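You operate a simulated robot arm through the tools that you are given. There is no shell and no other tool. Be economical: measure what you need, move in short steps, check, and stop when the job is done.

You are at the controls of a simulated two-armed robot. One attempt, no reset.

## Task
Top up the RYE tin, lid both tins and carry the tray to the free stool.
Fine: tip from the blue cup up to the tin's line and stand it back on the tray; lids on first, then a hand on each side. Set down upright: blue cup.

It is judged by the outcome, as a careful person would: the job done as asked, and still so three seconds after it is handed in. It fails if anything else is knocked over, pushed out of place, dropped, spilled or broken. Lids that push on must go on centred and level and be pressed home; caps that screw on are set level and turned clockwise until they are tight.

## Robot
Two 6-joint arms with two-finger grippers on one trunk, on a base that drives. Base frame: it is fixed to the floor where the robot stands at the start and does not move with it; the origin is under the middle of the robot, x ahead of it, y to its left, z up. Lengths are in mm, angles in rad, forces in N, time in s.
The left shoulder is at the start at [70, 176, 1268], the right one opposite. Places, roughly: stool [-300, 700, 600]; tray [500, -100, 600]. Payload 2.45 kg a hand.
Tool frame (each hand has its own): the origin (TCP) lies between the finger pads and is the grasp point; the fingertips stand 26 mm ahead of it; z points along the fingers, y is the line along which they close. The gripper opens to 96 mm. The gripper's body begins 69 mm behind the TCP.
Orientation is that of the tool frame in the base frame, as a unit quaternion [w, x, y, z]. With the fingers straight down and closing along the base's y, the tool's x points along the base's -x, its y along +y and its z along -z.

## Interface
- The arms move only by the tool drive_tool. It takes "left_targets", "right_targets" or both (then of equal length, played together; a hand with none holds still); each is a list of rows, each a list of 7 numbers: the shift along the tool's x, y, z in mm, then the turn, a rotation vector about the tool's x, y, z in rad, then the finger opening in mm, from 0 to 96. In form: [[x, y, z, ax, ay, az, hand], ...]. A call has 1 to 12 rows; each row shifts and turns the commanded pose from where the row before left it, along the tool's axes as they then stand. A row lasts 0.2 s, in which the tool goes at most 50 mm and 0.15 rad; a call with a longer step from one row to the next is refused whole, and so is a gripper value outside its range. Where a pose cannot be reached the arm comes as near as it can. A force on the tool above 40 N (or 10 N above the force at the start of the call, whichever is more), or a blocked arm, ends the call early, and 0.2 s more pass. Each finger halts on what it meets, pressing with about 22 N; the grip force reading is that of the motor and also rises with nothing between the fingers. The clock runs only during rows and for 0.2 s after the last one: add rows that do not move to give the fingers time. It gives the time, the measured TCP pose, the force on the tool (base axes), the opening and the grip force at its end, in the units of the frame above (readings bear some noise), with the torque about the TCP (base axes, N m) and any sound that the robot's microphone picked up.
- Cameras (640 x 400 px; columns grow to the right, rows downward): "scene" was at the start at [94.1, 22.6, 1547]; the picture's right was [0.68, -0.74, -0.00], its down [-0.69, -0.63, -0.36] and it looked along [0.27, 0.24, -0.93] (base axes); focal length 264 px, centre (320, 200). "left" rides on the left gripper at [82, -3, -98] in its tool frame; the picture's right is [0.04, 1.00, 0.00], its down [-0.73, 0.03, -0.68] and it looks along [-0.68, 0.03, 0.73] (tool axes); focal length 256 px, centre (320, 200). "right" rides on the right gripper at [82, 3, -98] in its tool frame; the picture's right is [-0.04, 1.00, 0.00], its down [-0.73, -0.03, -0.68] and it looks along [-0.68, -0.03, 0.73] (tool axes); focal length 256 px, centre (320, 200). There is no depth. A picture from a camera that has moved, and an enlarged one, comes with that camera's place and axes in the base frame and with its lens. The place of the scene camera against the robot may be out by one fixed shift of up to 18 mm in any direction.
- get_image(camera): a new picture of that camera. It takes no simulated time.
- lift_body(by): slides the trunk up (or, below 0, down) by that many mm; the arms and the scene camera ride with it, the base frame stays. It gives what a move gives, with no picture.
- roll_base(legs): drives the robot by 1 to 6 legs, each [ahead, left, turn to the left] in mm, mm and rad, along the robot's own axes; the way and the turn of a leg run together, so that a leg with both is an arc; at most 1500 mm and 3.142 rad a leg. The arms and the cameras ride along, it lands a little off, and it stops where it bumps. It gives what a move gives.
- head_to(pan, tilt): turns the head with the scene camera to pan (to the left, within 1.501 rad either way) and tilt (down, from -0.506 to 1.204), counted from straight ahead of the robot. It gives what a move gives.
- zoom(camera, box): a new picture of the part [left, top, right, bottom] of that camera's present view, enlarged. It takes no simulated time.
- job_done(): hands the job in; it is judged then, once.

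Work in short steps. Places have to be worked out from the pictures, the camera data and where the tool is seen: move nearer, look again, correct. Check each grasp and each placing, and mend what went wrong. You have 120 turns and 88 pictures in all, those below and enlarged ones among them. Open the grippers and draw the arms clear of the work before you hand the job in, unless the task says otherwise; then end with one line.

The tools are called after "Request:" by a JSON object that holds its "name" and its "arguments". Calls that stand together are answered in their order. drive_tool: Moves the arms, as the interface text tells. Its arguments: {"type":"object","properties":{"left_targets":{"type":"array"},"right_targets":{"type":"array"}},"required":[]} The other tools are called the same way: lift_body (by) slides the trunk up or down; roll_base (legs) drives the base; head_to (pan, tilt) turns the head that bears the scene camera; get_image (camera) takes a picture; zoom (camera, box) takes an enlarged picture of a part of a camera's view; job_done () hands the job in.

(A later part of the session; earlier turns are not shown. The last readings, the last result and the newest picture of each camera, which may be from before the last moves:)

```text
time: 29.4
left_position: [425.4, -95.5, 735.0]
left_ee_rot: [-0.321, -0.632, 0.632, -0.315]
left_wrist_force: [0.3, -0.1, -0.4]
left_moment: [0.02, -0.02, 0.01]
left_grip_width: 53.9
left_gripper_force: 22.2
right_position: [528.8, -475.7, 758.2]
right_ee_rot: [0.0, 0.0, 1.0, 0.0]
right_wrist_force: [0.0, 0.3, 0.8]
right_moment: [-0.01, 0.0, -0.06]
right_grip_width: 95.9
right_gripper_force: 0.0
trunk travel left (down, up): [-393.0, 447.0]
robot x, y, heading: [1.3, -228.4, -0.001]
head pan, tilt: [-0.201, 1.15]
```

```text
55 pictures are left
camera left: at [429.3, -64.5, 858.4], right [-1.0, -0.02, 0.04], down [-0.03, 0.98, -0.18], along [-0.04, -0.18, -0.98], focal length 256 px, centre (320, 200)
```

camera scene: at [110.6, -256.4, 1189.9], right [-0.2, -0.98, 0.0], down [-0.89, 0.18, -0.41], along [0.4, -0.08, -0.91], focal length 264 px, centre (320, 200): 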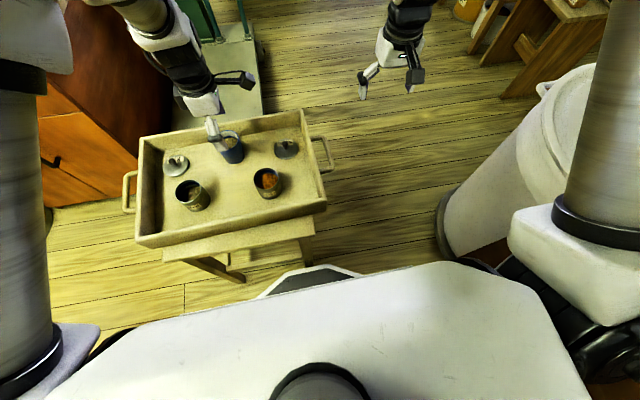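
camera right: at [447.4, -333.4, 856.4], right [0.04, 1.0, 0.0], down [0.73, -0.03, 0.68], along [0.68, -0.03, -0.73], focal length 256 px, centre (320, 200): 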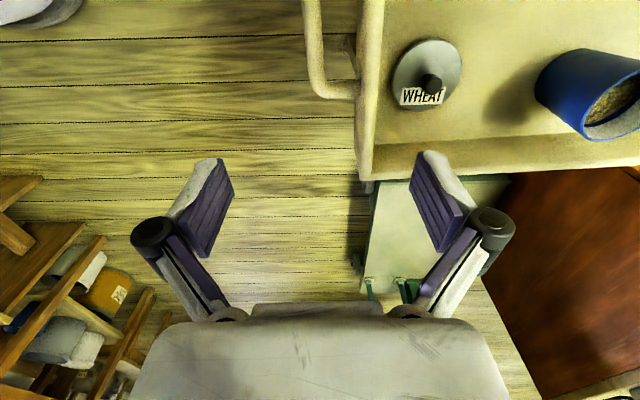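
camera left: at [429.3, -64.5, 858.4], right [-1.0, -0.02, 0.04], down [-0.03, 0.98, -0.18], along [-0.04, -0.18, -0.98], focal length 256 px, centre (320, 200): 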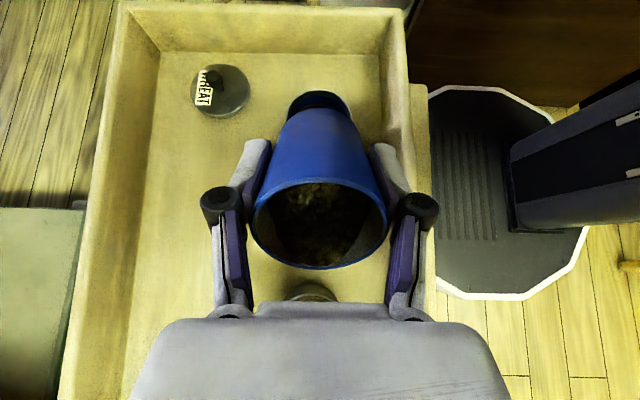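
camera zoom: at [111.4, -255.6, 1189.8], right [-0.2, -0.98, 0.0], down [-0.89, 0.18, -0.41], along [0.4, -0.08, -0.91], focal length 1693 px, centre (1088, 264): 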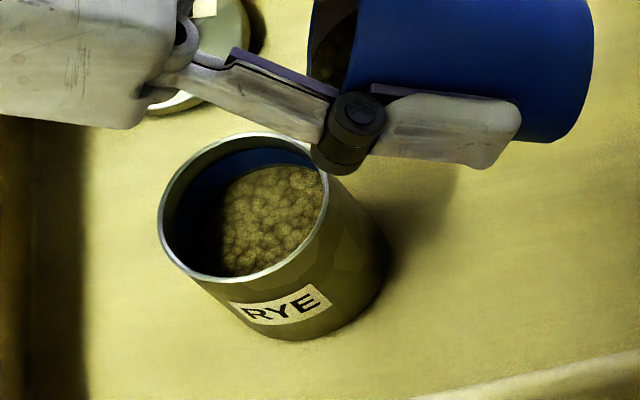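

The grain appears to be meeting the blue band now; I'll zoom closer.

Request:
{"name": "zoom", "arguments": {"camera": "scene", "box": [172, 178, 206, 206]}}

Request:
{"name": "zoom", "arguments": {"camera": "scene", "box": [250, 163, 284, 191]}}

```text
14.29 times, centred on (189, 192) of scene
camera zoom: at [111.4, -255.6, 1189.8], right [-0.2, -0.98, 0.0], down [-0.89, 0.18, -0.41], along [0.4, -0.08, -0.91], focal length 3778 px, centre (2191, 314)
```

zoom: 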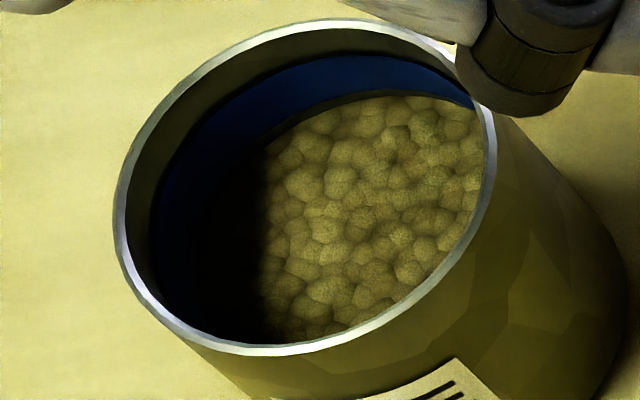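

```text
14.29 times, centred on (267, 177) of scene
camera zoom: at [111.4, -255.6, 1189.8], right [-0.2, -0.98, 0.0], down [-0.89, 0.18, -0.41], along [0.4, -0.08, -0.91], focal length 3778 px, centre (1077, 529)
```

zoom: 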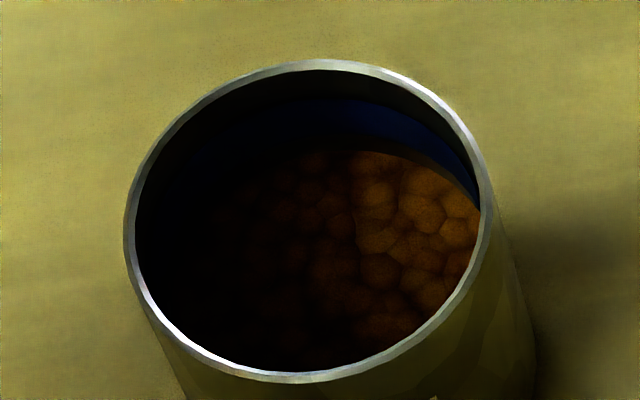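

Grain is just below the band, with a thin dark strip remaining. I'll return to the pour pose and tilt about 0.11 rad beyond the last maximum to bring it to mid-band.

Request:
{"name": "drive_tool", "arguments": {"left_targets": [[-30.5, 0, -14, 0, 0, 0, 40], [-30.5, 0, -14, 0, 0, 0, 40], [0, 0, 0, 0, 0.13, 0, 40], [0, 0, 0, 0, 0.13, 0, 40], [0, 0, 0, 0, 0.14, 0, 40], [0, 0, 0, 0, 0.04, 0, 40], [0, 0, 0, 0, 0, 0, 40], [0, 0, 0, 0, 0.035, 0, 40], [0, 0, 0, 0, 0, 0, 40], [0, 0, 0, 0, 0.035, 0, 40], [0, 0, 0, 0, 0, 0, 40], [0, 0, 0, 0, 0, 0, 40]]}}

Request:
{"name": "drive_tool", "arguments": {"left_targets": [[0, 0, 0, 0, 0, 0, 40], [0, 0, 0, 0, -0.13, 0, 40], [0, 0, 0, 0, -0.13, 0, 40], [0, 0, 0, 0, -0.14, 0, 40], [0, 0, 0, 0, -0.11, 0, 40], [30.5, 0, 14, 0, 0, 0, 40], [30.5, 0, 14, 0, 0, 0, 40], [0, 0, 0, 0, 0, 0, 40]]}}

Request:
{"name": "zoom", "arguments": {"camera": "scene", "box": [172, 178, 206, 206]}}

```text
time: 32.0
left_position: [423.8, -35.6, 702.0]
left_ee_rot: [0.469, 0.532, -0.53, 0.464]
left_wrist_force: [0.0, 0.8, -1.4]
left_moment: [0.01, -0.01, 0.01]
left_grip_width: 53.8
left_gripper_force: 21.6
right_position: [529.3, -476.6, 757.7]
right_ee_rot: [0.0, 0.001, 1.0, 0.0]
right_wrist_force: [-0.5, 0.0, -0.3]
right_moment: [-0.02, 0.01, 0.0]
right_grip_width: 96.3
right_gripper_force: 0.1
trunk travel left (down, up): [-393.0, 447.0]
robot x, y, heading: [-5.1, -229.3, -0.002]
head pan, tilt: [-0.201, 1.15]
```

```text
time: 33.8
left_position: [424.4, -95.1, 733.4]
left_ee_rot: [0.32, 0.632, -0.631, 0.315]
left_wrist_force: [-0.4, -0.3, -1.4]
left_moment: [-0.01, 0.02, 0.0]
left_grip_width: 54.0
left_gripper_force: 21.7
right_position: [529.7, -475.9, 758.4]
right_ee_rot: [0.001, 0.001, 1.0, 0.0]
right_wrist_force: [-0.3, 0.0, 0.1]
right_moment: [0.02, -0.01, -0.02]
right_grip_width: 96.0
right_gripper_force: 0.0
trunk travel left (down, up): [-393.0, 447.0]
robot x, y, heading: [5.2, -227.6, 0.005]
head pan, tilt: [-0.201, 1.15]
```

```text
14.29 times, centred on (189, 192) of scene
camera zoom: at [111.3, -255.7, 1189.8], right [-0.2, -0.98, 0.0], down [-0.89, 0.18, -0.41], along [0.4, -0.08, -0.91], focal length 3778 px, centre (2191, 314)
```

zoom: 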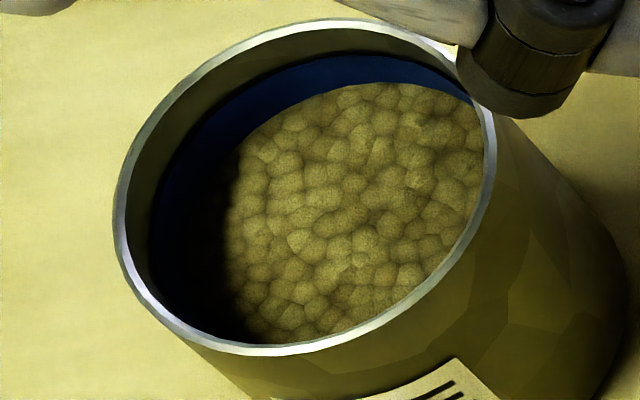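

The grain is in the lower part of the band. A slight extra (0.05 rad) should bring it to the middle.

Request:
{"name": "drive_tool", "arguments": {"left_targets": [[-30.5, 0, -14, 0, 0, 0, 40], [-30.5, 0, -14, 0, 0, 0, 40], [0, 0, 0, 0, 0.13, 0, 40], [0, 0, 0, 0, 0.13, 0, 40], [0, 0, 0, 0, 0.14, 0, 40], [0, 0, 0, 0, 0.11, 0, 40], [0, 0, 0, 0, 0.025, 0, 40], [0, 0, 0, 0, 0, 0, 40], [0, 0, 0, 0, 0.025, 0, 40], [0, 0, 0, 0, 0, 0, 40], [0, 0, 0, 0, 0, 0, 40]]}}

Request:
{"name": "drive_tool", "arguments": {"left_targets": [[0, 0, 0, 0, 0, 0, 40], [0, 0, 0, 0, -0.13, 0, 40], [0, 0, 0, 0, -0.13, 0, 40], [0, 0, 0, 0, -0.14, 0, 40], [0, 0, 0, 0, -0.14, 0, 40], [0, 0, 0, 0, -0.02, 0, 40], [30.5, 0, 14, 0, 0, 0, 40], [30.5, 0, 14, 0, 0, 0, 40], [0, 0, 0, 0, 0, 0, 40]]}}

Request:
{"name": "zoom", "arguments": {"camera": "scene", "box": [172, 178, 206, 206]}}

```text
time: 36.2
left_position: [424.1, -36.0, 703.0]
left_ee_rot: [0.483, 0.519, -0.519, 0.477]
left_wrist_force: [-0.7, -0.1, -0.6]
left_moment: [0.04, -0.01, -0.02]
left_grip_width: 53.9
left_gripper_force: 21.2
right_position: [529.1, -475.3, 757.3]
right_ee_rot: [-0.001, 0.001, 1.0, 0.0]
right_wrist_force: [-0.2, 0.0, 1.4]
right_moment: [-0.01, 0.02, 0.0]
right_grip_width: 95.8
right_gripper_force: 0.1
trunk travel left (down, up): [-393.0, 447.0]
robot x, y, heading: [2.9, -230.3, -0.005]
head pan, tilt: [-0.201, 1.15]
```

```text
time: 38.2
left_position: [425.3, -95.9, 734.1]
left_ee_rot: [-0.321, -0.631, 0.632, -0.314]
left_wrist_force: [-0.6, 0.5, -1.0]
left_moment: [0.01, 0.01, -0.01]
left_grip_width: 53.8
left_gripper_force: 22.0
right_position: [529.0, -476.2, 757.6]
right_ee_rot: [0.0, 0.001, 1.0, 0.0]
right_wrist_force: [-0.7, 0.1, 0.0]
right_moment: [0.01, -0.04, 0.0]
right_grip_width: 95.8
right_gripper_force: 0.0
trunk travel left (down, up): [-393.0, 447.0]
robot x, y, heading: [-1.2, -229.7, 0.001]
head pan, tilt: [-0.201, 1.15]
```

```text
14.29 times, centred on (189, 192) of scene
camera zoom: at [111.2, -255.8, 1189.8], right [-0.2, -0.98, 0.0], down [-0.89, 0.18, -0.41], along [0.4, -0.08, -0.91], focal length 3778 px, centre (2191, 314)
```

zoom: 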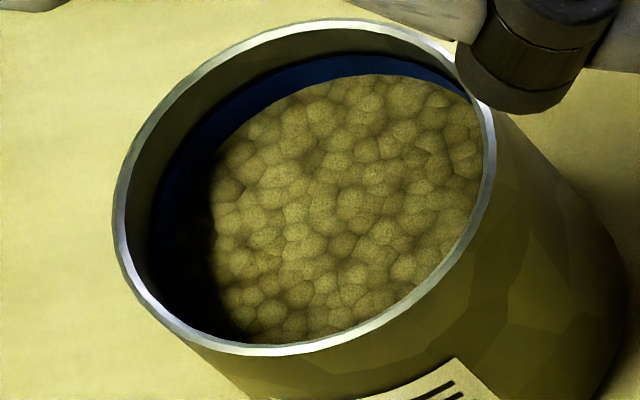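

Level is mid-band — right on the line. Now I'll level the cup and carry it back to its spot at (539, -102).

Request:
{"name": "drive_tool", "arguments": {"left_targets": [[0, 0, 0, 0, -0.133, 0, 40], [0, 0, 0, 0, -0.133, 0, 40], [0, 0, 0, 0, -0.133, 0, 40], [0, 0, 0, 0, -0.133, 0, 40], [0, 0, 0, 0, -0.133, 0, 40], [0, 0, 0, 0, -0.133, 0, 40], [0, 0, 0, 0, -0.132, 0, 40], [1, -28, 0, 0, 0, 0, 40], [1, -28, 0, 0, 0, 0, 40], [2, -28, 0, 0, 0, 0, 40], [2, -29, 0, 0, 0, 0, 40], [0, 0, 0, 0, 0, 0, 40]]}}

Request:
{"name": "drive_tool", "arguments": {"left_targets": [[0, 0, 35, 0, 0, 0, 40], [0, 0, 35, 0, 0, 0, 40], [0, 0, 15, 0, 0, 0, 40], [0, 0, 0, 0, 0, 0, 40]]}}

```text
time: 40.8
left_position: [545.9, -77.7, 734.3]
left_ee_rot: [-0.002, -0.705, 0.709, 0.002]
left_wrist_force: [-0.4, -0.1, 0.0]
left_moment: [0.0, 0.01, 0.0]
left_grip_width: 54.0
left_gripper_force: 21.7
left hand out of reach, approached as far as the arm can: row 7
right_position: [529.0, -476.2, 758.5]
right_ee_rot: [0.0, 0.001, 1.0, 0.0]
right_wrist_force: [-0.4, 0.9, 0.4]
right_moment: [-0.03, 0.01, 0.01]
right_grip_width: 96.1
right_gripper_force: 0.0
trunk travel left (down, up): [-393.0, 447.0]
robot x, y, heading: [-2.1, -227.5, 0.003]
head pan, tilt: [-0.201, 1.15]
```

```text
time: 41.8
left_position: [546.9, -78.2, 650.1]
left_ee_rot: [-0.003, -0.705, 0.709, 0.002]
left_wrist_force: [-0.6, -0.5, -0.3]
left_moment: [-0.02, -0.01, -0.04]
left_grip_width: 53.8
left_gripper_force: 21.9
right_position: [529.0, -475.0, 756.9]
right_ee_rot: [0.0, 0.001, 1.0, 0.001]
right_wrist_force: [-0.1, 0.6, -0.2]
right_moment: [0.01, 0.01, 0.01]
right_grip_width: 95.7
right_gripper_force: 0.1
trunk travel left (down, up): [-393.0, 447.0]
robot x, y, heading: [-1.9, -226.7, -0.001]
head pan, tilt: [-0.201, 1.15]
```

It ended 20 mm off sideways; I'll correct in the air, then set down gently.

Request:
{"name": "drive_tool", "arguments": {"left_targets": [[11, 4, 0, 0, 0, 0, 40], [11, 4, 0, 0, 0, 0, 40], [0, 0, 6, 0, 0, 0, 40], [0, 0, 4, 0, 0, 0, 40], [0, 0, 3, 0, 0, 0, 40], [0, 0, 0, 0, 0, 0, 40]]}}

```text
time: 43.2
left_position: [537.8, -100.0, 637.1]
left_ee_rot: [-0.003, -0.705, 0.709, 0.002]
left_wrist_force: [-0.1, 0.1, 2.2]
left_moment: [0.05, -0.07, 0.04]
left_grip_width: 53.9
left_gripper_force: 21.9
right_position: [529.7, -475.7, 758.1]
right_ee_rot: [-0.001, 0.001, 1.0, -0.001]
right_wrist_force: [0.0, 0.5, -0.3]
right_moment: [0.0, -0.01, -0.01]
right_grip_width: 96.3
right_gripper_force: 0.1
trunk travel left (down, up): [-393.0, 447.0]
robot x, y, heading: [0.8, -230.6, 0.003]
head pan, tilt: [-0.201, 1.15]
```

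The 2 N upward force shows contact with the tray. I'll open gently, rise clear, and check the cup.

Request:
{"name": "drive_tool", "arguments": {"left_targets": [[0, 0, 0, 0, 0, 0, 60], [0, 0, 0, 0, 0, 0, 75], [0, 0, 0, 0, 0, 0, 92], [0, 0, 0, 0, 0, 0, 92], [0, 0, -30, 0, 0, 0, 92], [0, 0, -40, 0, 0, 0, 92], [0, 0, -40, 0, 0, 0, 92], [0, 0, 0, 0, 0, 0, 92]]}}

Request:
{"name": "get_image", "arguments": {"camera": "left"}}

```text
time: 45.0
left_position: [538.7, -96.2, 742.4]
left_ee_rot: [0.014, 0.711, -0.703, 0.0]
left_wrist_force: [0.2, 0.4, 0.2]
left_moment: [0.0, 0.02, -0.01]
left_grip_width: 91.7
left_gripper_force: 0.1
right_position: [529.8, -475.9, 758.4]
right_ee_rot: [0.0, 0.001, 1.0, 0.0]
right_wrist_force: [-0.7, -0.1, 0.3]
right_moment: [0.01, 0.03, -0.03]
right_grip_width: 96.0
right_gripper_force: 0.2
trunk travel left (down, up): [-393.0, 447.0]
robot x, y, heading: [-2.3, -229.2, 0.001]
head pan, tilt: [-0.201, 1.15]
```

```text
50 pictures are left
camera left: at [545.0, -174.8, 843.4], right [-1.0, -0.05, 0.02], down [-0.02, 0.75, 0.66], along [-0.05, 0.66, -0.75], focal length 256 px, centre (320, 200)
```

left: 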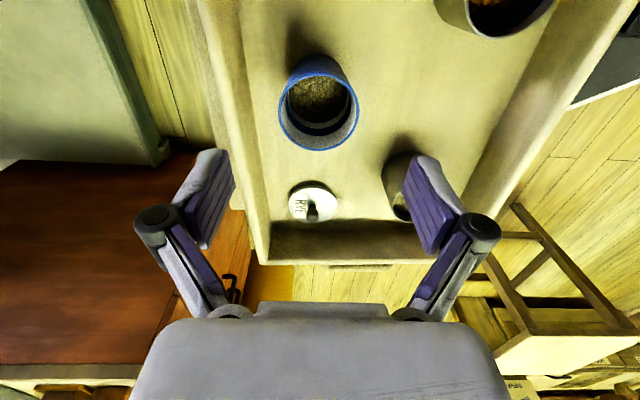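

The cup stands upright with grain left in it. Next the RYE lid: move the left hand above its knob at about (538, 55).

Request:
{"name": "drive_tool", "arguments": {"left_targets": [[-37, 0, 0, 0.02, -0.02, 0.01, 60], [-38, 0, 0, 0, 0, 0, 45], [-38, 0, 0, 0, 0, 0, 45], [-38, 0, 0, 0, 0, 0, 45], [0, 0, 35, 0, 0, 0, 45], [0, 0, 30, 0, 0, 0, 45], [0, 0, 0, 0, 0, 0, 45]]}}

Request:
{"name": "get_image", "arguments": {"camera": "left"}}

```text
time: 46.6
left_position: [542.1, 51.9, 683.2]
left_ee_rot: [0.011, -0.702, 0.712, 0.002]
left_wrist_force: [-0.2, 0.3, 0.0]
left_moment: [0.0, -0.02, 0.0]
left_grip_width: 45.4
left_gripper_force: 0.1
right_position: [528.5, -476.0, 759.0]
right_ee_rot: [0.0, 0.001, 1.0, -0.001]
right_wrist_force: [-0.4, -0.1, 0.4]
right_moment: [0.03, -0.01, -0.02]
right_grip_width: 95.8
right_gripper_force: 0.0
trunk travel left (down, up): [-393.0, 447.0]
robot x, y, heading: [0.8, -231.1, 0.003]
head pan, tilt: [-0.201, 1.15]
```

```text
49 pictures are left
camera left: at [543.0, -31.1, 781.1], right [-1.0, -0.03, -0.01], down [-0.03, 0.72, 0.69], along [-0.01, 0.69, -0.72], focal length 256 px, centre (320, 200)
```

left: 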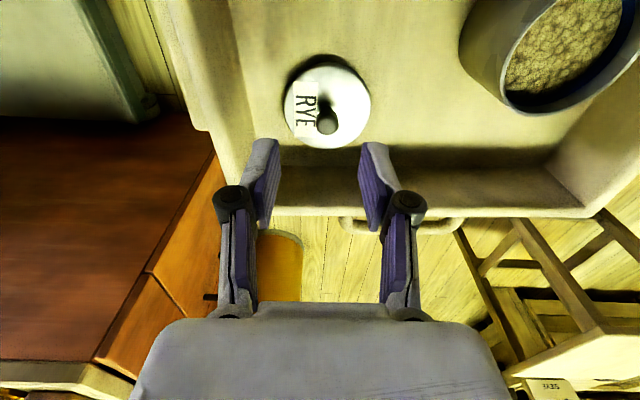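

Knob estimated at (539, 51); small shift and descend to around z 636, then look once more.

Request:
{"name": "drive_tool", "arguments": {"left_targets": [[1, 3, 20, 0, 0, 0, 45], [0, 0, 20, 0, 0, 0, 45], [0, 0, 7, 0, 0, 0, 45], [0, 0, 0, 0, 0, 0, 45]]}}

Request:
{"name": "zoom", "arguments": {"camera": "left", "box": [200, 60, 440, 310]}}

```text
time: 47.6
left_position: [539.5, 52.6, 636.3]
left_ee_rot: [0.011, -0.702, 0.712, 0.002]
left_wrist_force: [1.4, -1.2, -0.3]
left_moment: [0.03, 0.02, -0.01]
left_grip_width: 44.9
left_gripper_force: 0.1
right_position: [529.6, -476.2, 758.5]
right_ee_rot: [0.0, 0.001, 1.0, 0.0]
right_wrist_force: [-0.2, -0.4, 0.8]
right_moment: [-0.01, -0.03, -0.01]
right_grip_width: 96.1
right_gripper_force: 0.0
trunk travel left (down, up): [-393.0, 447.0]
robot x, y, heading: [-2.7, -229.8, -0.004]
head pan, tilt: [-0.201, 1.15]
```

```text
1.60 times, centred on (320, 185) of left
camera zoom: at [540.6, -30.8, 733.8], right [-1.0, -0.03, -0.01], down [-0.03, 0.72, 0.69], along [-0.01, 0.69, -0.72], focal length 410 px, centre (320, 224)
```

zoom: 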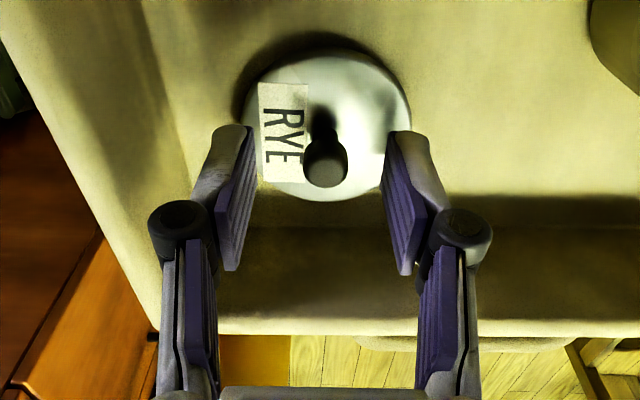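

Lid centre is about (538, 50), knob top near 620, disc top near 599. I'll shift 2 mm, lower 6 mm more and close on the knob.

Request:
{"name": "drive_tool", "arguments": {"left_targets": [[2.5, 1.5, 3, 0, 0, 0, 45], [0, 0, 3, 0, 0, 0, 45], [0, 0, 0, 0, 0, 0, 45]]}}

Request:
{"name": "drive_tool", "arguments": {"left_targets": [[0, 0, 0, 0, 0, 0, 30], [0, 0, 0, 0, 0, 0, 20], [0, 0, 0, 0, 0, 0, 10], [0, 0, 0, 0, 0, 0, 4], [0, 0, 0, 0, 0, 0, 4]]}}

Request:
{"name": "zoom", "arguments": {"camera": "left", "box": [200, 60, 440, 310]}}

```text
time: 48.4
left_position: [537.5, 49.7, 632.1]
left_ee_rot: [0.011, -0.702, 0.712, 0.003]
left_wrist_force: [0.2, -0.6, -0.2]
left_moment: [0.0, -0.01, -0.02]
left_grip_width: 44.8
left_gripper_force: 0.0
right_position: [528.7, -476.8, 758.6]
right_ee_rot: [0.0, 0.001, 1.0, 0.0]
right_wrist_force: [0.7, 0.0, -0.7]
right_moment: [0.01, -0.03, 0.03]
right_grip_width: 95.9
right_gripper_force: 0.0
trunk travel left (down, up): [-393.0, 447.0]
robot x, y, heading: [1.1, -230.4, -0.005]
head pan, tilt: [-0.201, 1.15]
```

```text
time: 49.6
left_position: [538.1, 49.5, 630.7]
left_ee_rot: [0.012, -0.702, 0.712, 0.001]
left_wrist_force: [-1.2, 0.6, 1.2]
left_moment: [-0.01, 0.0, -0.02]
left_grip_width: 13.9
left_gripper_force: 22.5
right_position: [529.5, -476.1, 757.8]
right_ee_rot: [0.0, 0.001, 1.0, 0.0]
right_wrist_force: [0.4, 0.7, 0.4]
right_moment: [-0.02, -0.01, 0.02]
right_grip_width: 96.1
right_gripper_force: 0.1
trunk travel left (down, up): [-393.0, 447.0]
robot x, y, heading: [-2.6, -231.2, 0.005]
head pan, tilt: [-0.201, 1.15]
```

```text
1.60 times, centred on (320, 185) of left
camera zoom: at [539.4, -33.5, 727.8], right [-1.0, -0.03, -0.01], down [-0.03, 0.72, 0.69], along [-0.01, 0.69, -0.72], focal length 410 px, centre (320, 224)
```

zoom: 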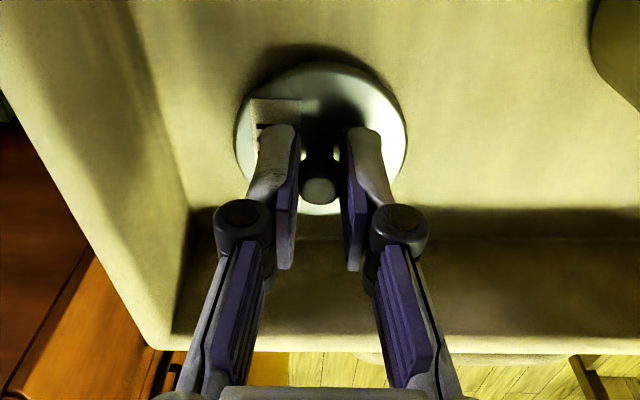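

Knob gripped (13.9 mm). I'll lift the lid and carry it to hover beside the RYE tin so the wrist camera can fix the tin's centre.

Request:
{"name": "drive_tool", "arguments": {"left_targets": [[0, 0, -10, 0, 0, 0, 4], [0, 0, -30, 0, 0, 0, 4], [0, 0, -40, 0, 0, 0, 4], [0, 0, -10, 0, 0, 0, 4], [2, 28, 0, 0, 0, 0, 4], [2, 28, 0, 0, 0, 0, 4], [2, 28, 0, 0, 0, 0, 4], [2, 28, 0, 0, 0, 0, 4], [0, 0, 0, 0, 0, 0, 4]]}}

Request:
{"name": "get_image", "arguments": {"camera": "left"}}

```text
time: 51.6
left_position: [424.7, 39.9, 719.2]
left_ee_rot: [0.01, -0.702, 0.713, 0.002]
left_wrist_force: [0.6, -0.8, -0.1]
left_moment: [0.02, 0.02, 0.05]
left_grip_width: 13.9
left_gripper_force: 21.9
right_position: [530.2, -476.9, 758.4]
right_ee_rot: [0.0, 0.001, 1.0, 0.0]
right_wrist_force: [0.0, -0.4, -0.1]
right_moment: [-0.02, 0.01, 0.03]
right_grip_width: 96.2
right_gripper_force: 0.0
trunk travel left (down, up): [-393.0, 447.0]
robot x, y, heading: [2.0, -230.5, -0.001]
head pan, tilt: [-0.201, 1.15]
```

```text
46 pictures are left
camera left: at [425.2, -41.8, 816.4], right [-1.0, -0.03, -0.01], down [-0.03, 0.72, 0.69], along [-0.01, 0.69, -0.72], focal length 256 px, centre (320, 200)
```

left: 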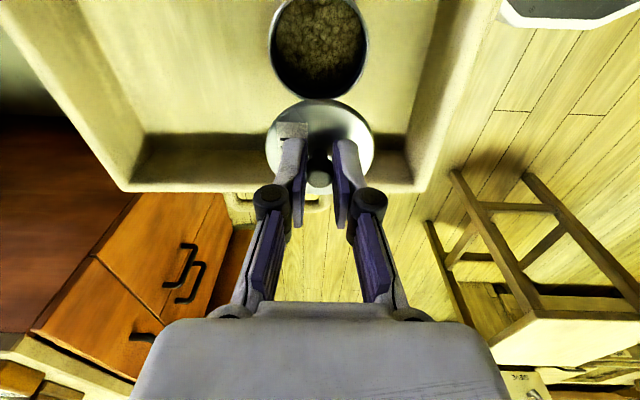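

Lid centre tracks TCP. The tin is slightly cropped in this view, so I'll back off a little for a full zoomed view of its rim.

Request:
{"name": "drive_tool", "arguments": {"left_targets": [[-14, -2, -16, 0, 0, 0, 4], [0, 0, 0, 0, 0, 0, 4]]}}

Request:
{"name": "zoom", "arguments": {"camera": "left", "box": [240, 0, 400, 200]}}

```text
time: 52.2
left_position: [427.0, 54.6, 737.4]
left_ee_rot: [0.011, -0.702, 0.712, 0.002]
left_wrist_force: [0.0, 0.1, -0.6]
left_moment: [0.0, 0.03, 0.02]
left_grip_width: 13.8
left_gripper_force: 22.0
right_position: [529.8, -477.6, 758.5]
right_ee_rot: [0.0, 0.0, 1.0, -0.001]
right_wrist_force: [-0.5, 0.2, -1.0]
right_moment: [0.0, -0.02, 0.02]
right_grip_width: 96.0
right_gripper_force: 0.0
trunk travel left (down, up): [-393.0, 447.0]
robot x, y, heading: [-2.8, -231.2, 0.001]
head pan, tilt: [-0.201, 1.15]
```

```text
2.00 times, centred on (320, 100) of left
camera zoom: at [428.3, -28.4, 832.8], right [-1.0, -0.03, -0.01], down [-0.03, 0.72, 0.69], along [-0.01, 0.69, -0.72], focal length 512 px, centre (320, 400)
```

zoom: 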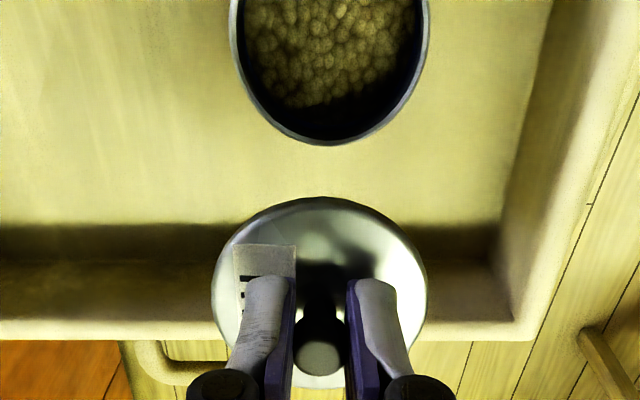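

That moved the tin out of the frame's top; I'll go the other way (toward -y) to see the near rim edge.

Request:
{"name": "drive_tool", "arguments": {"left_targets": [[34, 0, 0, 0, 0, 0, 4], [0, 0, 0, 0, 0, 0, 4]]}}

Request:
{"name": "zoom", "arguments": {"camera": "left", "box": [240, 0, 400, 200]}}

```text
time: 52.8
left_position: [426.9, 22.4, 734.5]
left_ee_rot: [0.011, -0.703, 0.711, 0.0]
left_wrist_force: [-0.5, 0.2, -0.4]
left_moment: [-0.03, 0.0, -0.01]
left_grip_width: 13.9
left_gripper_force: 21.8
right_position: [529.5, -474.9, 758.3]
right_ee_rot: [0.0, 0.0, 1.0, -0.001]
right_wrist_force: [-0.1, 0.2, 0.3]
right_moment: [-0.05, 0.02, 0.01]
right_grip_width: 96.2
right_gripper_force: 0.0
trunk travel left (down, up): [-393.0, 447.0]
robot x, y, heading: [1.5, -230.3, -0.001]
head pan, tilt: [-0.201, 1.15]
```

```text
2.00 times, centred on (320, 100) of left
camera zoom: at [427.5, -60.5, 831.3], right [-1.0, -0.03, -0.01], down [-0.03, 0.72, 0.69], along [-0.01, 0.69, -0.72], focal length 512 px, centre (320, 400)
```

zoom: 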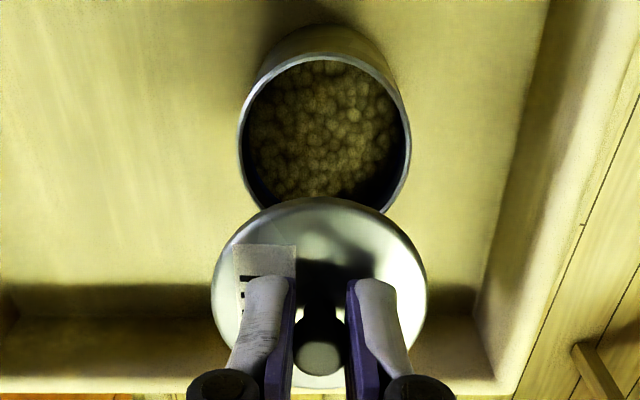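

Tin centre works out to (426, -1) with radius about 29 mm; the lid (radius about 31 mm) is centred on the TCP. I'll move over it and descend to just above contact.

Request:
{"name": "drive_tool", "arguments": {"left_targets": [[12, 0.8, 0, 0, 0, 0, 4], [12.3, 0.8, 0, 0, 0, 0, 4], [0, 0, 20, 0, 0, 0, 4], [0, 0, 16, 0, 0, 0, 4], [0, 0, 0, 0, 0, 0, 4]]}}

Request:
{"name": "zoom", "arguments": {"camera": "scene", "box": [160, 160, 224, 210]}}

Request:
{"name": "zoom", "arguments": {"camera": "left", "box": [240, 50, 400, 250]}}

```text
time: 54.0
left_position: [424.2, -2.6, 698.2]
left_ee_rot: [0.012, -0.702, 0.712, 0.002]
left_wrist_force: [0.2, 0.6, -0.6]
left_moment: [-0.03, 0.02, -0.02]
left_grip_width: 13.7
left_gripper_force: 21.9
right_position: [528.4, -476.1, 759.1]
right_ee_rot: [0.0, 0.001, 1.0, 0.0]
right_wrist_force: [0.1, -0.7, 0.0]
right_moment: [0.03, 0.02, 0.01]
right_grip_width: 95.9
right_gripper_force: 0.1
trunk travel left (down, up): [-393.0, 447.0]
robot x, y, heading: [-3.6, -229.8, -0.002]
head pan, tilt: [-0.201, 1.15]
```

```text
8.00 times, centred on (192, 185) of scene
camera zoom: at [110.9, -256.5, 1189.9], right [-0.2, -0.98, 0.0], down [-0.89, 0.18, -0.41], along [0.4, -0.08, -0.91], focal length 2116 px, centre (1344, 320)
```

zoom: 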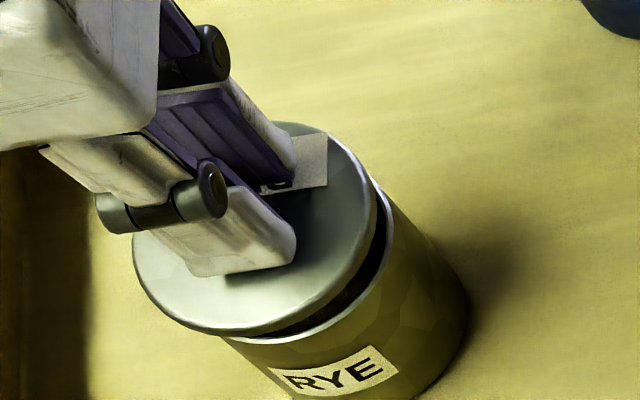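

```text
2.00 times, centred on (320, 150) of left
camera zoom: at [425.8, -85.3, 795.4], right [-1.0, -0.03, -0.01], down [-0.03, 0.72, 0.69], along [-0.01, 0.69, -0.72], focal length 512 px, centre (320, 300)
```

zoom: 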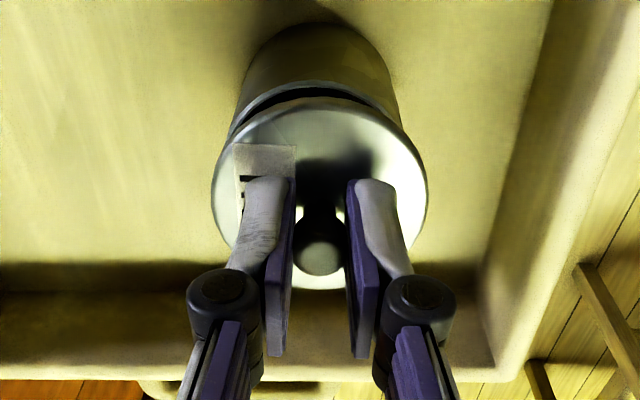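

Alignment from the wrist view is within about 1.5 mm. I'll nudge +1.2 mm in y, and lower toward contact.

Request:
{"name": "drive_tool", "arguments": {"left_targets": [[-1.2, -0.5, 4, 0, 0, 0, 4], [0, 0, 4, 0, 0, 0, 4], [0, 0, 3, 0, 0, 0, 4], [0, 0, 0, 0, 0, 0, 4]]}}

Request:
{"name": "zoom", "arguments": {"camera": "scene", "box": [160, 160, 224, 210]}}

```text
time: 55.0
left_position: [425.4, -1.3, 689.1]
left_ee_rot: [0.013, -0.701, 0.713, 0.001]
left_wrist_force: [3.1, 2.7, 15.7]
left_moment: [0.5, -0.01, -0.03]
left_grip_width: 13.7
left_gripper_force: 21.9
right_position: [527.7, -476.0, 759.5]
right_ee_rot: [0.001, 0.001, 1.0, 0.0]
right_wrist_force: [0.3, 0.0, -0.1]
right_moment: [0.02, -0.01, -0.02]
right_grip_width: 95.9
right_gripper_force: 0.1
trunk travel left (down, up): [-393.0, 447.0]
robot x, y, heading: [1.1, -228.1, -0.003]
head pan, tilt: [-0.201, 1.15]
```

```text
8.00 times, centred on (192, 185) of scene
camera zoom: at [110.0, -256.9, 1190.2], right [-0.2, -0.98, 0.0], down [-0.89, 0.18, -0.41], along [0.4, -0.08, -0.91], focal length 2116 px, centre (1344, 320)
```

zoom: 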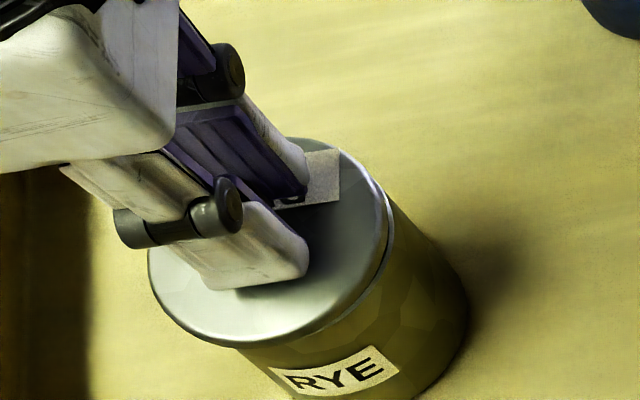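

Contact at z 689 with the moment showing load on the +y edge only. I'll lift 3 mm, shift 1.5 mm toward +y and +x 1, and re-touch.

Request:
{"name": "drive_tool", "arguments": {"left_targets": [[0, 0, -4, 0, 0, 0, 4], [-1.5, -1, 0, 0, 0, 0, 4], [0, 0, 3, 0, 0, 0, 4], [0, 0, 0, 0, 0, 0, 4]]}}

Request:
{"name": "drive_tool", "arguments": {"left_targets": [[0, 0, 1.5, 0, 0, 0, 4], [0, 0, 0, 0, 0, 0, 4]]}}

Request:
{"name": "zoom", "arguments": {"camera": "left", "box": [240, 50, 400, 250]}}

```text
time: 56.0
left_position: [426.4, 0.2, 687.6]
left_ee_rot: [0.012, -0.702, 0.712, 0.002]
left_wrist_force: [-0.3, 0.7, 3.8]
left_moment: [0.1, 0.04, -0.01]
left_grip_width: 13.8
left_gripper_force: 22.4
right_position: [530.4, -476.1, 757.6]
right_ee_rot: [0.0, 0.001, 1.0, 0.0]
right_wrist_force: [0.0, 1.2, -0.7]
right_moment: [-0.02, 0.0, 0.01]
right_grip_width: 96.0
right_gripper_force: 0.0
trunk travel left (down, up): [-393.0, 447.0]
robot x, y, heading: [2.5, -231.0, -0.007]
head pan, tilt: [-0.201, 1.15]
```

```text
time: 56.6
left_position: [426.1, -0.1, 688.8]
left_ee_rot: [0.012, -0.702, 0.712, 0.001]
left_wrist_force: [1.2, 2.1, 22.5]
left_moment: [0.48, 0.04, -0.03]
left_grip_width: 14.0
left_gripper_force: 22.0
right_position: [528.4, -476.2, 758.6]
right_ee_rot: [0.001, 0.001, 1.0, 0.001]
right_wrist_force: [0.5, -0.1, 0.2]
right_moment: [0.03, 0.01, -0.01]
right_grip_width: 95.9
right_gripper_force: 0.1
trunk travel left (down, up): [-393.0, 447.0]
robot x, y, heading: [2.8, -230.7, -0.004]
head pan, tilt: [-0.201, 1.15]
```

```text
2.00 times, centred on (320, 150) of left
camera zoom: at [426.6, -83.0, 784.9], right [-1.0, -0.03, -0.02], down [-0.03, 0.72, 0.69], along [-0.01, 0.69, -0.72], focal length 512 px, centre (320, 300)
```

zoom: 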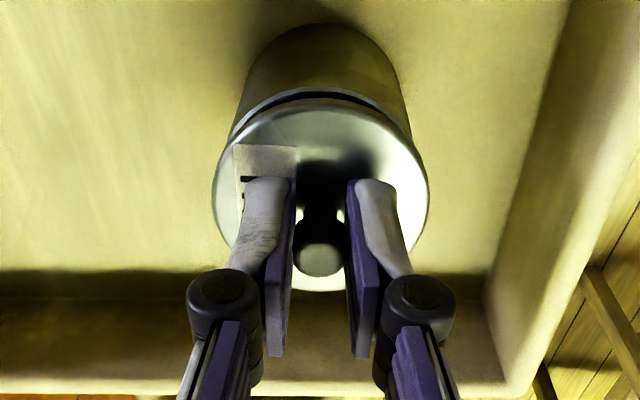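

By vision the lid is centred within half a mm on the tin. I'll press 1.5 mm further and see how the force and moment change.

Request:
{"name": "drive_tool", "arguments": {"left_targets": [[0, 0, 1.5, 0, 0, 0, 4], [0, 0, 0, 0, 0, 0, 4]]}}

```text
time: 57.2
left_position: [424.7, -0.8, 687.2]
left_ee_rot: [0.012, -0.702, 0.712, 0.001]
left_wrist_force: [2.9, -2.6, 26.1]
left_moment: [0.26, 0.01, -0.01]
left_grip_width: 13.9
left_gripper_force: 21.7
right_position: [528.3, -477.6, 757.6]
right_ee_rot: [0.001, 0.002, 1.0, 0.002]
right_wrist_force: [0.3, -0.6, 1.3]
right_moment: [0.01, 0.0, -0.01]
right_grip_width: 95.8
right_gripper_force: 0.0
trunk travel left (down, up): [-393.0, 447.0]
robot x, y, heading: [-1.0, -230.3, -0.004]
head pan, tilt: [-0.201, 1.15]
```

The load is evening out as it seats. Pressing further in small steps.

Request:
{"name": "drive_tool", "arguments": {"left_targets": [[0, 0, 2, 0, 0, 0, 4], [0, 0, 2, 0, 0, 0, 4], [0, 0, 0, 0, 0, 0, 4]]}}

Request:
{"name": "zoom", "arguments": {"camera": "left", "box": [240, 50, 400, 250]}}

```text
time: 58.0
left_position: [424.4, 0.2, 682.7]
left_ee_rot: [0.013, -0.702, 0.712, 0.002]
left_wrist_force: [3.7, -4.3, 31.8]
left_moment: [0.23, 0.08, 0.0]
left_grip_width: 13.2
left_gripper_force: 21.7
right_position: [528.4, -478.2, 758.5]
right_ee_rot: [0.001, 0.0, 1.0, 0.001]
right_wrist_force: [0.9, 0.0, -0.3]
right_moment: [0.02, 0.01, 0.0]
right_grip_width: 96.0
right_gripper_force: 0.1
trunk travel left (down, up): [-393.0, 447.0]
robot x, y, heading: [-3.4, -228.2, -0.001]
head pan, tilt: [-0.201, 1.15]
```

```text
2.00 times, centred on (320, 150) of left
camera zoom: at [426.2, -83.3, 779.6], right [-1.0, -0.03, -0.02], down [-0.03, 0.72, 0.69], along [-0.01, 0.69, -0.72], focal length 512 px, centre (320, 300)
```

zoom: 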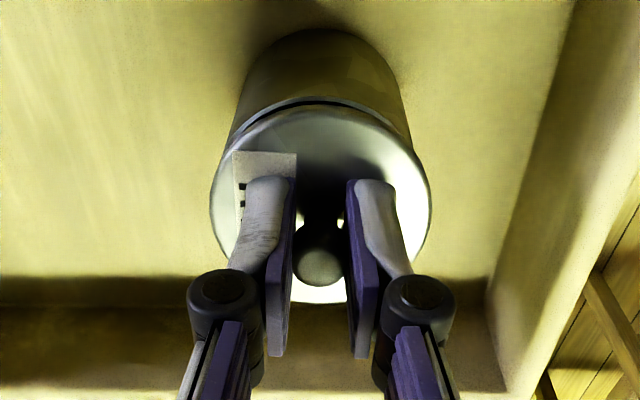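

The fingers are slipping down the knob rather than driving the lid. I'll release, rise, and inspect how the lid sits.

Request:
{"name": "drive_tool", "arguments": {"left_targets": [[0, 0, -2, 0, 0, 0, 4], [0, 0, 0, 0, 0, 0, 25], [0, 0, 0, 0, 0, 0, 40], [0, 0, -20, 0, 0, 0, 40], [0, 0, -30, 0, 0, 0, 40], [0, 0, -10, 0, 0, 0, 10], [0, 0, 0, 0, 0, 0, 0], [0, 0, 0, 0, 0, 0, 0]]}}

Request:
{"name": "zoom", "arguments": {"camera": "left", "box": [240, 0, 400, 200]}}

Request:
{"name": "zoom", "arguments": {"camera": "scene", "box": [160, 160, 224, 210]}}

```text
time: 59.8
left_position: [424.7, 0.1, 742.9]
left_ee_rot: [0.012, -0.702, 0.712, 0.001]
left_wrist_force: [0.0, 0.2, -0.5]
left_moment: [0.02, 0.02, 0.0]
left_grip_width: 0.0
left_gripper_force: 21.8
right_position: [529.1, -475.3, 758.2]
right_ee_rot: [0.001, 0.001, 1.0, -0.001]
right_wrist_force: [0.3, 0.3, 0.1]
right_moment: [0.01, 0.03, 0.02]
right_grip_width: 95.9
right_gripper_force: 0.0
trunk travel left (down, up): [-393.0, 447.0]
robot x, y, heading: [3.2, -230.1, 0.001]
head pan, tilt: [-0.201, 1.15]
```

```text
2.00 times, centred on (320, 100) of left
camera zoom: at [426.4, -83.6, 840.1], right [-1.0, -0.03, -0.01], down [-0.03, 0.72, 0.69], along [-0.01, 0.69, -0.72], focal length 512 px, centre (320, 400)
```

zoom: 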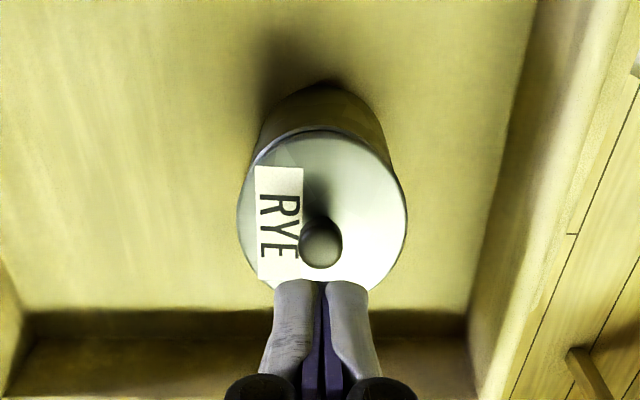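

```text
8.00 times, centred on (192, 185) of scene
camera zoom: at [111.0, -256.6, 1189.8], right [-0.2, -0.98, 0.0], down [-0.89, 0.18, -0.41], along [0.4, -0.08, -0.91], focal length 2116 px, centre (1344, 320)
```

zoom: 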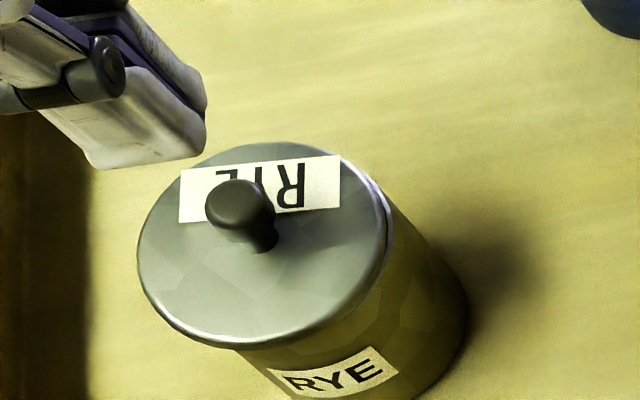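

The lid sits centred but shows a slight gap on the -y side. I'll press on the knob top with closed fingers so the force acts through the centre.

Request:
{"name": "drive_tool", "arguments": {"left_targets": [[1, 0, 18, 0, 0, 0, 0], [0, 0, 14, 0, 0, 0, 0], [0, 0, 4, 0, 0, 0, 0], [0, 0, 3, 0, 0, 0, 0], [0, 0, 2, 0, 0, 0, 0], [0, 0, 0, 0, 0, 0, 0]]}}

```text
time: 61.2
left_position: [425.9, -0.8, 704.3]
left_ee_rot: [0.012, -0.702, 0.712, 0.001]
left_wrist_force: [0.2, 2.6, 15.5]
left_moment: [0.15, -0.01, -0.02]
left_grip_width: 5.9
left_gripper_force: 21.9
right_position: [527.9, -476.5, 760.2]
right_ee_rot: [0.001, 0.001, 1.0, 0.0]
right_wrist_force: [0.5, -0.4, 0.0]
right_moment: [0.0, -0.02, 0.03]
right_grip_width: 96.0
right_gripper_force: 0.1
trunk travel left (down, up): [-393.0, 447.0]
robot x, y, heading: [-0.4, -227.0, 0.001]
head pan, tilt: [-0.201, 1.15]
```

The ball wedges the fingertips apart, so I'll instead straddle the knob, level the hand, and press the disc with both open fingertips.

Request:
{"name": "drive_tool", "arguments": {"left_targets": [[0, 0, -20, 0, 0, 0, 0], [0, 0, -8, -0.016, 0.018, 0, 20], [0, 0, 0, 0, 0, 0, 30], [0, 0, 0, 0, 0, 0, 30]]}}

Request:
{"name": "zoom", "arguments": {"camera": "left", "box": [240, 20, 400, 220]}}

```text
time: 62.2
left_position: [425.9, -0.5, 730.4]
left_ee_rot: [-0.001, -0.702, 0.712, 0.002]
left_wrist_force: [-0.1, 0.2, -0.9]
left_moment: [-0.01, 0.02, -0.01]
left_grip_width: 29.9
left_gripper_force: 0.0
right_position: [530.3, -476.3, 758.7]
right_ee_rot: [0.001, 0.002, 1.0, 0.0]
right_wrist_force: [0.0, 0.5, -0.4]
right_moment: [-0.01, 0.01, 0.0]
right_grip_width: 96.2
right_gripper_force: 0.1
trunk travel left (down, up): [-393.0, 447.0]
robot x, y, heading: [-1.2, -226.6, -0.006]
head pan, tilt: [-0.201, 1.15]
```

```text
2.00 times, centred on (320, 120) of left
camera zoom: at [428.4, -82.8, 828.9], right [-1.0, -0.03, 0.0], down [-0.02, 0.73, 0.68], along [-0.02, 0.68, -0.73], focal length 512 px, centre (320, 360)
```

zoom: 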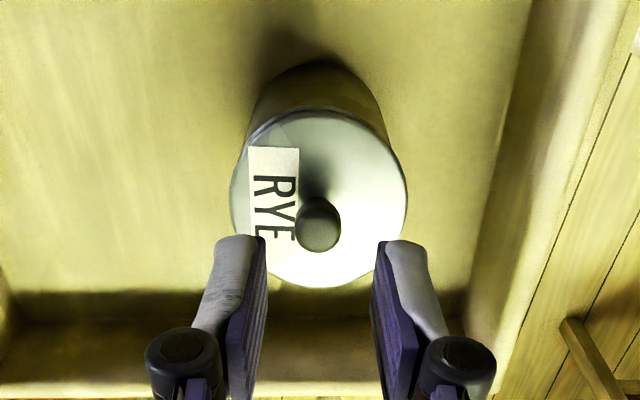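

Hand is level and straddles the knob symmetrically. Descending to press the disc.

Request:
{"name": "drive_tool", "arguments": {"left_targets": [[0, 0, 22, 0, 0, 0, 30], [0, 0, 20, 0, 0, 0, 30], [0, 0, 3, 0, 0, 0, 30], [0, 0, 3, 0, 0, 0, 30], [0, 0, 3, 0, 0, 0, 30], [0, 0, 0, 0, 0, 0, 30]]}}

```text
time: 63.5
left_position: [426.1, -1.8, 682.6]
left_ee_rot: [0.003, -0.702, 0.712, -0.001]
left_wrist_force: [-1.3, 0.4, 33.0]
left_moment: [0.13, 0.02, -0.07]
left_grip_width: 13.7
left_gripper_force: 21.5
right_position: [526.4, -477.4, 758.3]
right_ee_rot: [0.002, 0.0, 1.0, 0.001]
right_wrist_force: [1.1, -0.2, 0.1]
right_moment: [0.0, 0.03, 0.02]
right_grip_width: 96.0
right_gripper_force: 0.0
trunk travel left (down, up): [-393.0, 447.0]
robot x, y, heading: [1.4, -228.1, 0.003]
head pan, tilt: [-0.201, 1.15]
stopped in row 6 (left hand): the force on the tool passed its limit at 50 N (the readings are from after the stop); the commanded pose is now the measured one
```

The press peaked at 50 N and stopped. I'll back off, open, and inspect the lid seat.

Request:
{"name": "drive_tool", "arguments": {"left_targets": [[0, 0, 0, 0, 0, 0, 30], [0, 0, 0, 0, 0, 0, 40], [0, 0, -25, 0, 0, 0, 40], [0, 0, -40, 0, 0, 0, 40], [0, 0, -15, 0, 0, 0, 40], [0, 0, 0, 0, 0, 0, 40]]}}

Request:
{"name": "zoom", "arguments": {"camera": "scene", "box": [168, 170, 216, 208]}}

Request:
{"name": "zoom", "arguments": {"camera": "left", "box": [260, 0, 380, 150]}}

```text
time: 64.9
left_position: [428.0, -0.9, 761.8]
left_ee_rot: [0.001, -0.702, 0.712, 0.0]
left_wrist_force: [-0.7, 0.3, -0.6]
left_moment: [-0.02, -0.01, -0.04]
left_grip_width: 40.0
left_gripper_force: 0.1
right_position: [529.2, -477.3, 757.4]
right_ee_rot: [0.0, 0.0, 1.0, -0.001]
right_wrist_force: [0.2, -0.5, 0.5]
right_moment: [0.01, 0.01, -0.05]
right_grip_width: 96.1
right_gripper_force: 0.1
trunk travel left (down, up): [-393.0, 447.0]
robot x, y, heading: [6.6, -233.0, -0.0]
head pan, tilt: [-0.201, 1.15]
```

```text
10.53 times, centred on (192, 189) of scene
camera zoom: at [110.9, -256.5, 1189.8], right [-0.2, -0.98, 0.0], down [-0.89, 0.18, -0.41], along [0.4, -0.08, -0.91], focal length 2784 px, centre (1667, 316)
```

zoom: 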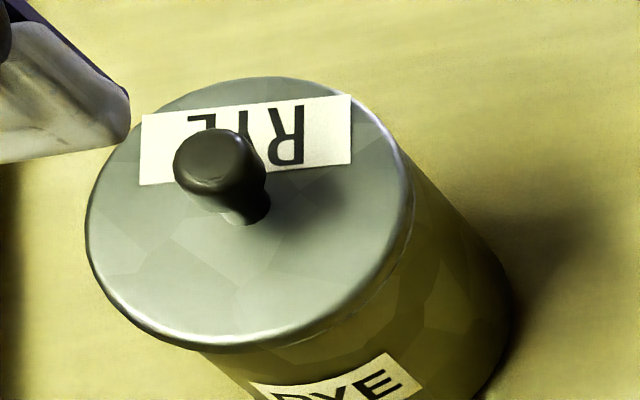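

```text
2.67 times, centred on (320, 75) of left
camera zoom: at [429.6, -83.1, 859.3], right [-1.0, -0.03, 0.0], down [-0.02, 0.73, 0.68], along [-0.02, 0.68, -0.73], focal length 683 px, centre (320, 533)
```

zoom: 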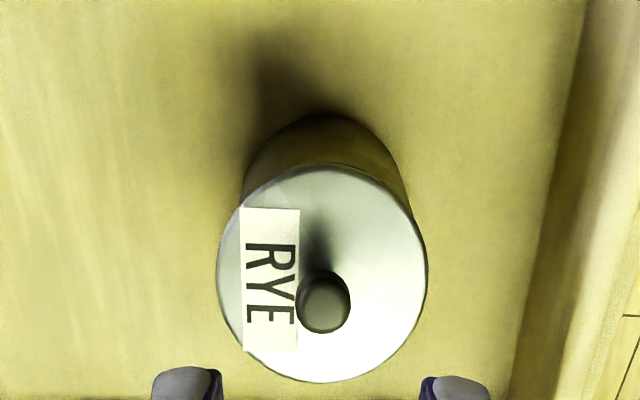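

The lid is now flush all round and level. Next, WHEAT: shift the base 200 mm left so the right arm faces the WHEAT lid and tin.

Request:
{"name": "roll_base", "arguments": {"legs": [[0, 200, 0]]}}

Request:
{"name": "get_image", "arguments": {"camera": "right"}}

```text
time: 66.5
left_position: [426.5, 200.7, 760.6]
left_ee_rot: [0.0, -0.702, 0.712, 0.0]
left_wrist_force: [-0.3, -0.4, 0.0]
left_moment: [-0.05, 0.02, 0.01]
left_grip_width: 40.1
left_gripper_force: 0.0
right_position: [529.4, -273.9, 757.9]
right_ee_rot: [0.0, 0.001, 1.0, 0.0]
right_wrist_force: [0.5, 0.0, 0.3]
right_moment: [0.03, -0.02, -0.01]
right_grip_width: 96.1
right_gripper_force: 0.1
trunk travel left (down, up): [-393.0, 447.0]
robot x, y, heading: [-0.8, -28.3, -0.006]
head pan, tilt: [-0.201, 1.15]
```

```text
33 pictures are left
camera right: at [447.5, -270.5, 856.7], right [0.04, 1.0, 0.0], down [0.73, -0.03, 0.68], along [0.68, -0.03, -0.73], focal length 256 px, centre (320, 200)
```

right: 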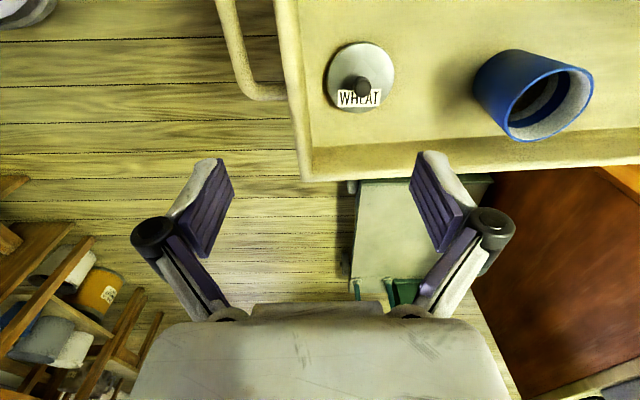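

WHEAT lid is at about (532, -236). I'll move over it and descend to z 640 with the fingers part-closed, then check.

Request:
{"name": "drive_tool", "arguments": {"right_targets": [[-3, 38, 0, 0, 0, 0, 60], [0, 0, 40, 0, 0, 0, 45], [0, 0, 40, 0, 0, 0, 45], [0, 0, 36, 0, 0, 0, 45], [0, 0, 0, 0, 0, 0, 45]]}}

Request:
{"name": "zoom", "arguments": {"camera": "right", "box": [200, 60, 440, 310]}}

```text
time: 67.7
left_position: [427.9, 200.3, 760.5]
left_ee_rot: [-0.001, -0.702, 0.712, 0.0]
left_wrist_force: [0.1, -0.4, -0.6]
left_moment: [0.0, -0.03, 0.0]
left_grip_width: 40.0
left_gripper_force: 0.0
right_position: [533.0, -235.6, 641.7]
right_ee_rot: [0.0, -0.001, 1.0, 0.0]
right_wrist_force: [0.0, 0.3, -0.1]
right_moment: [0.01, -0.02, 0.0]
right_grip_width: 45.2
right_gripper_force: 0.0
trunk travel left (down, up): [-393.0, 447.0]
robot x, y, heading: [-0.9, -28.1, -0.003]
head pan, tilt: [-0.201, 1.15]
```

```text
1.60 times, centred on (320, 185) of right
camera zoom: at [449.8, -232.2, 740.2], right [0.04, 1.0, 0.0], down [0.73, -0.03, 0.68], along [0.68, -0.03, -0.73], focal length 410 px, centre (320, 224)
```

zoom: 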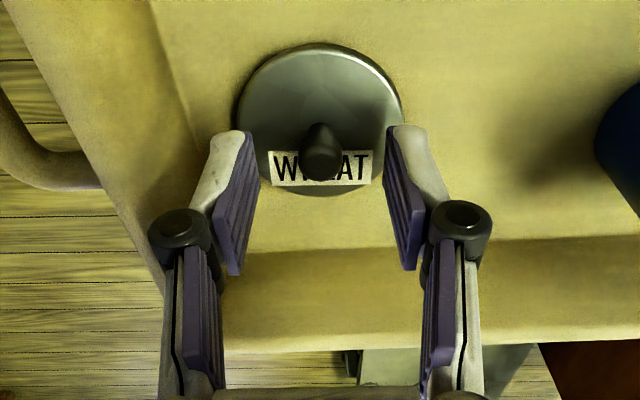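

Aligned; I'll shift 2 mm back, descend to about z 629 and close on the knob.

Request:
{"name": "drive_tool", "arguments": {"right_targets": [[2, 0, 7, 0, 0, 0, 45], [0, 0, 5, 0, 0, 0, 45], [0, 0, 0, 0, 0, 0, 30], [0, 0, 0, 0, 0, 0, 18], [0, 0, 0, 0, 0, 0, 8], [0, 0, 0, 0, 0, 0, 4], [0, 0, 0, 0, 0, 0, 4]]}}

```text
time: 69.3
left_position: [426.3, 199.6, 760.7]
left_ee_rot: [0.0, -0.702, 0.712, 0.0]
left_wrist_force: [-0.2, 0.1, 0.4]
left_moment: [0.0, 0.01, -0.01]
left_grip_width: 40.2
left_gripper_force: 0.0
right_position: [530.7, -235.9, 631.5]
right_ee_rot: [0.0, 0.0, 1.0, 0.0]
right_wrist_force: [-0.2, 0.2, 0.5]
right_moment: [0.01, 0.01, 0.0]
right_grip_width: 14.2
right_gripper_force: 22.0
trunk travel left (down, up): [-393.0, 447.0]
robot x, y, heading: [3.3, -27.4, 0.002]
head pan, tilt: [-0.201, 1.15]
```

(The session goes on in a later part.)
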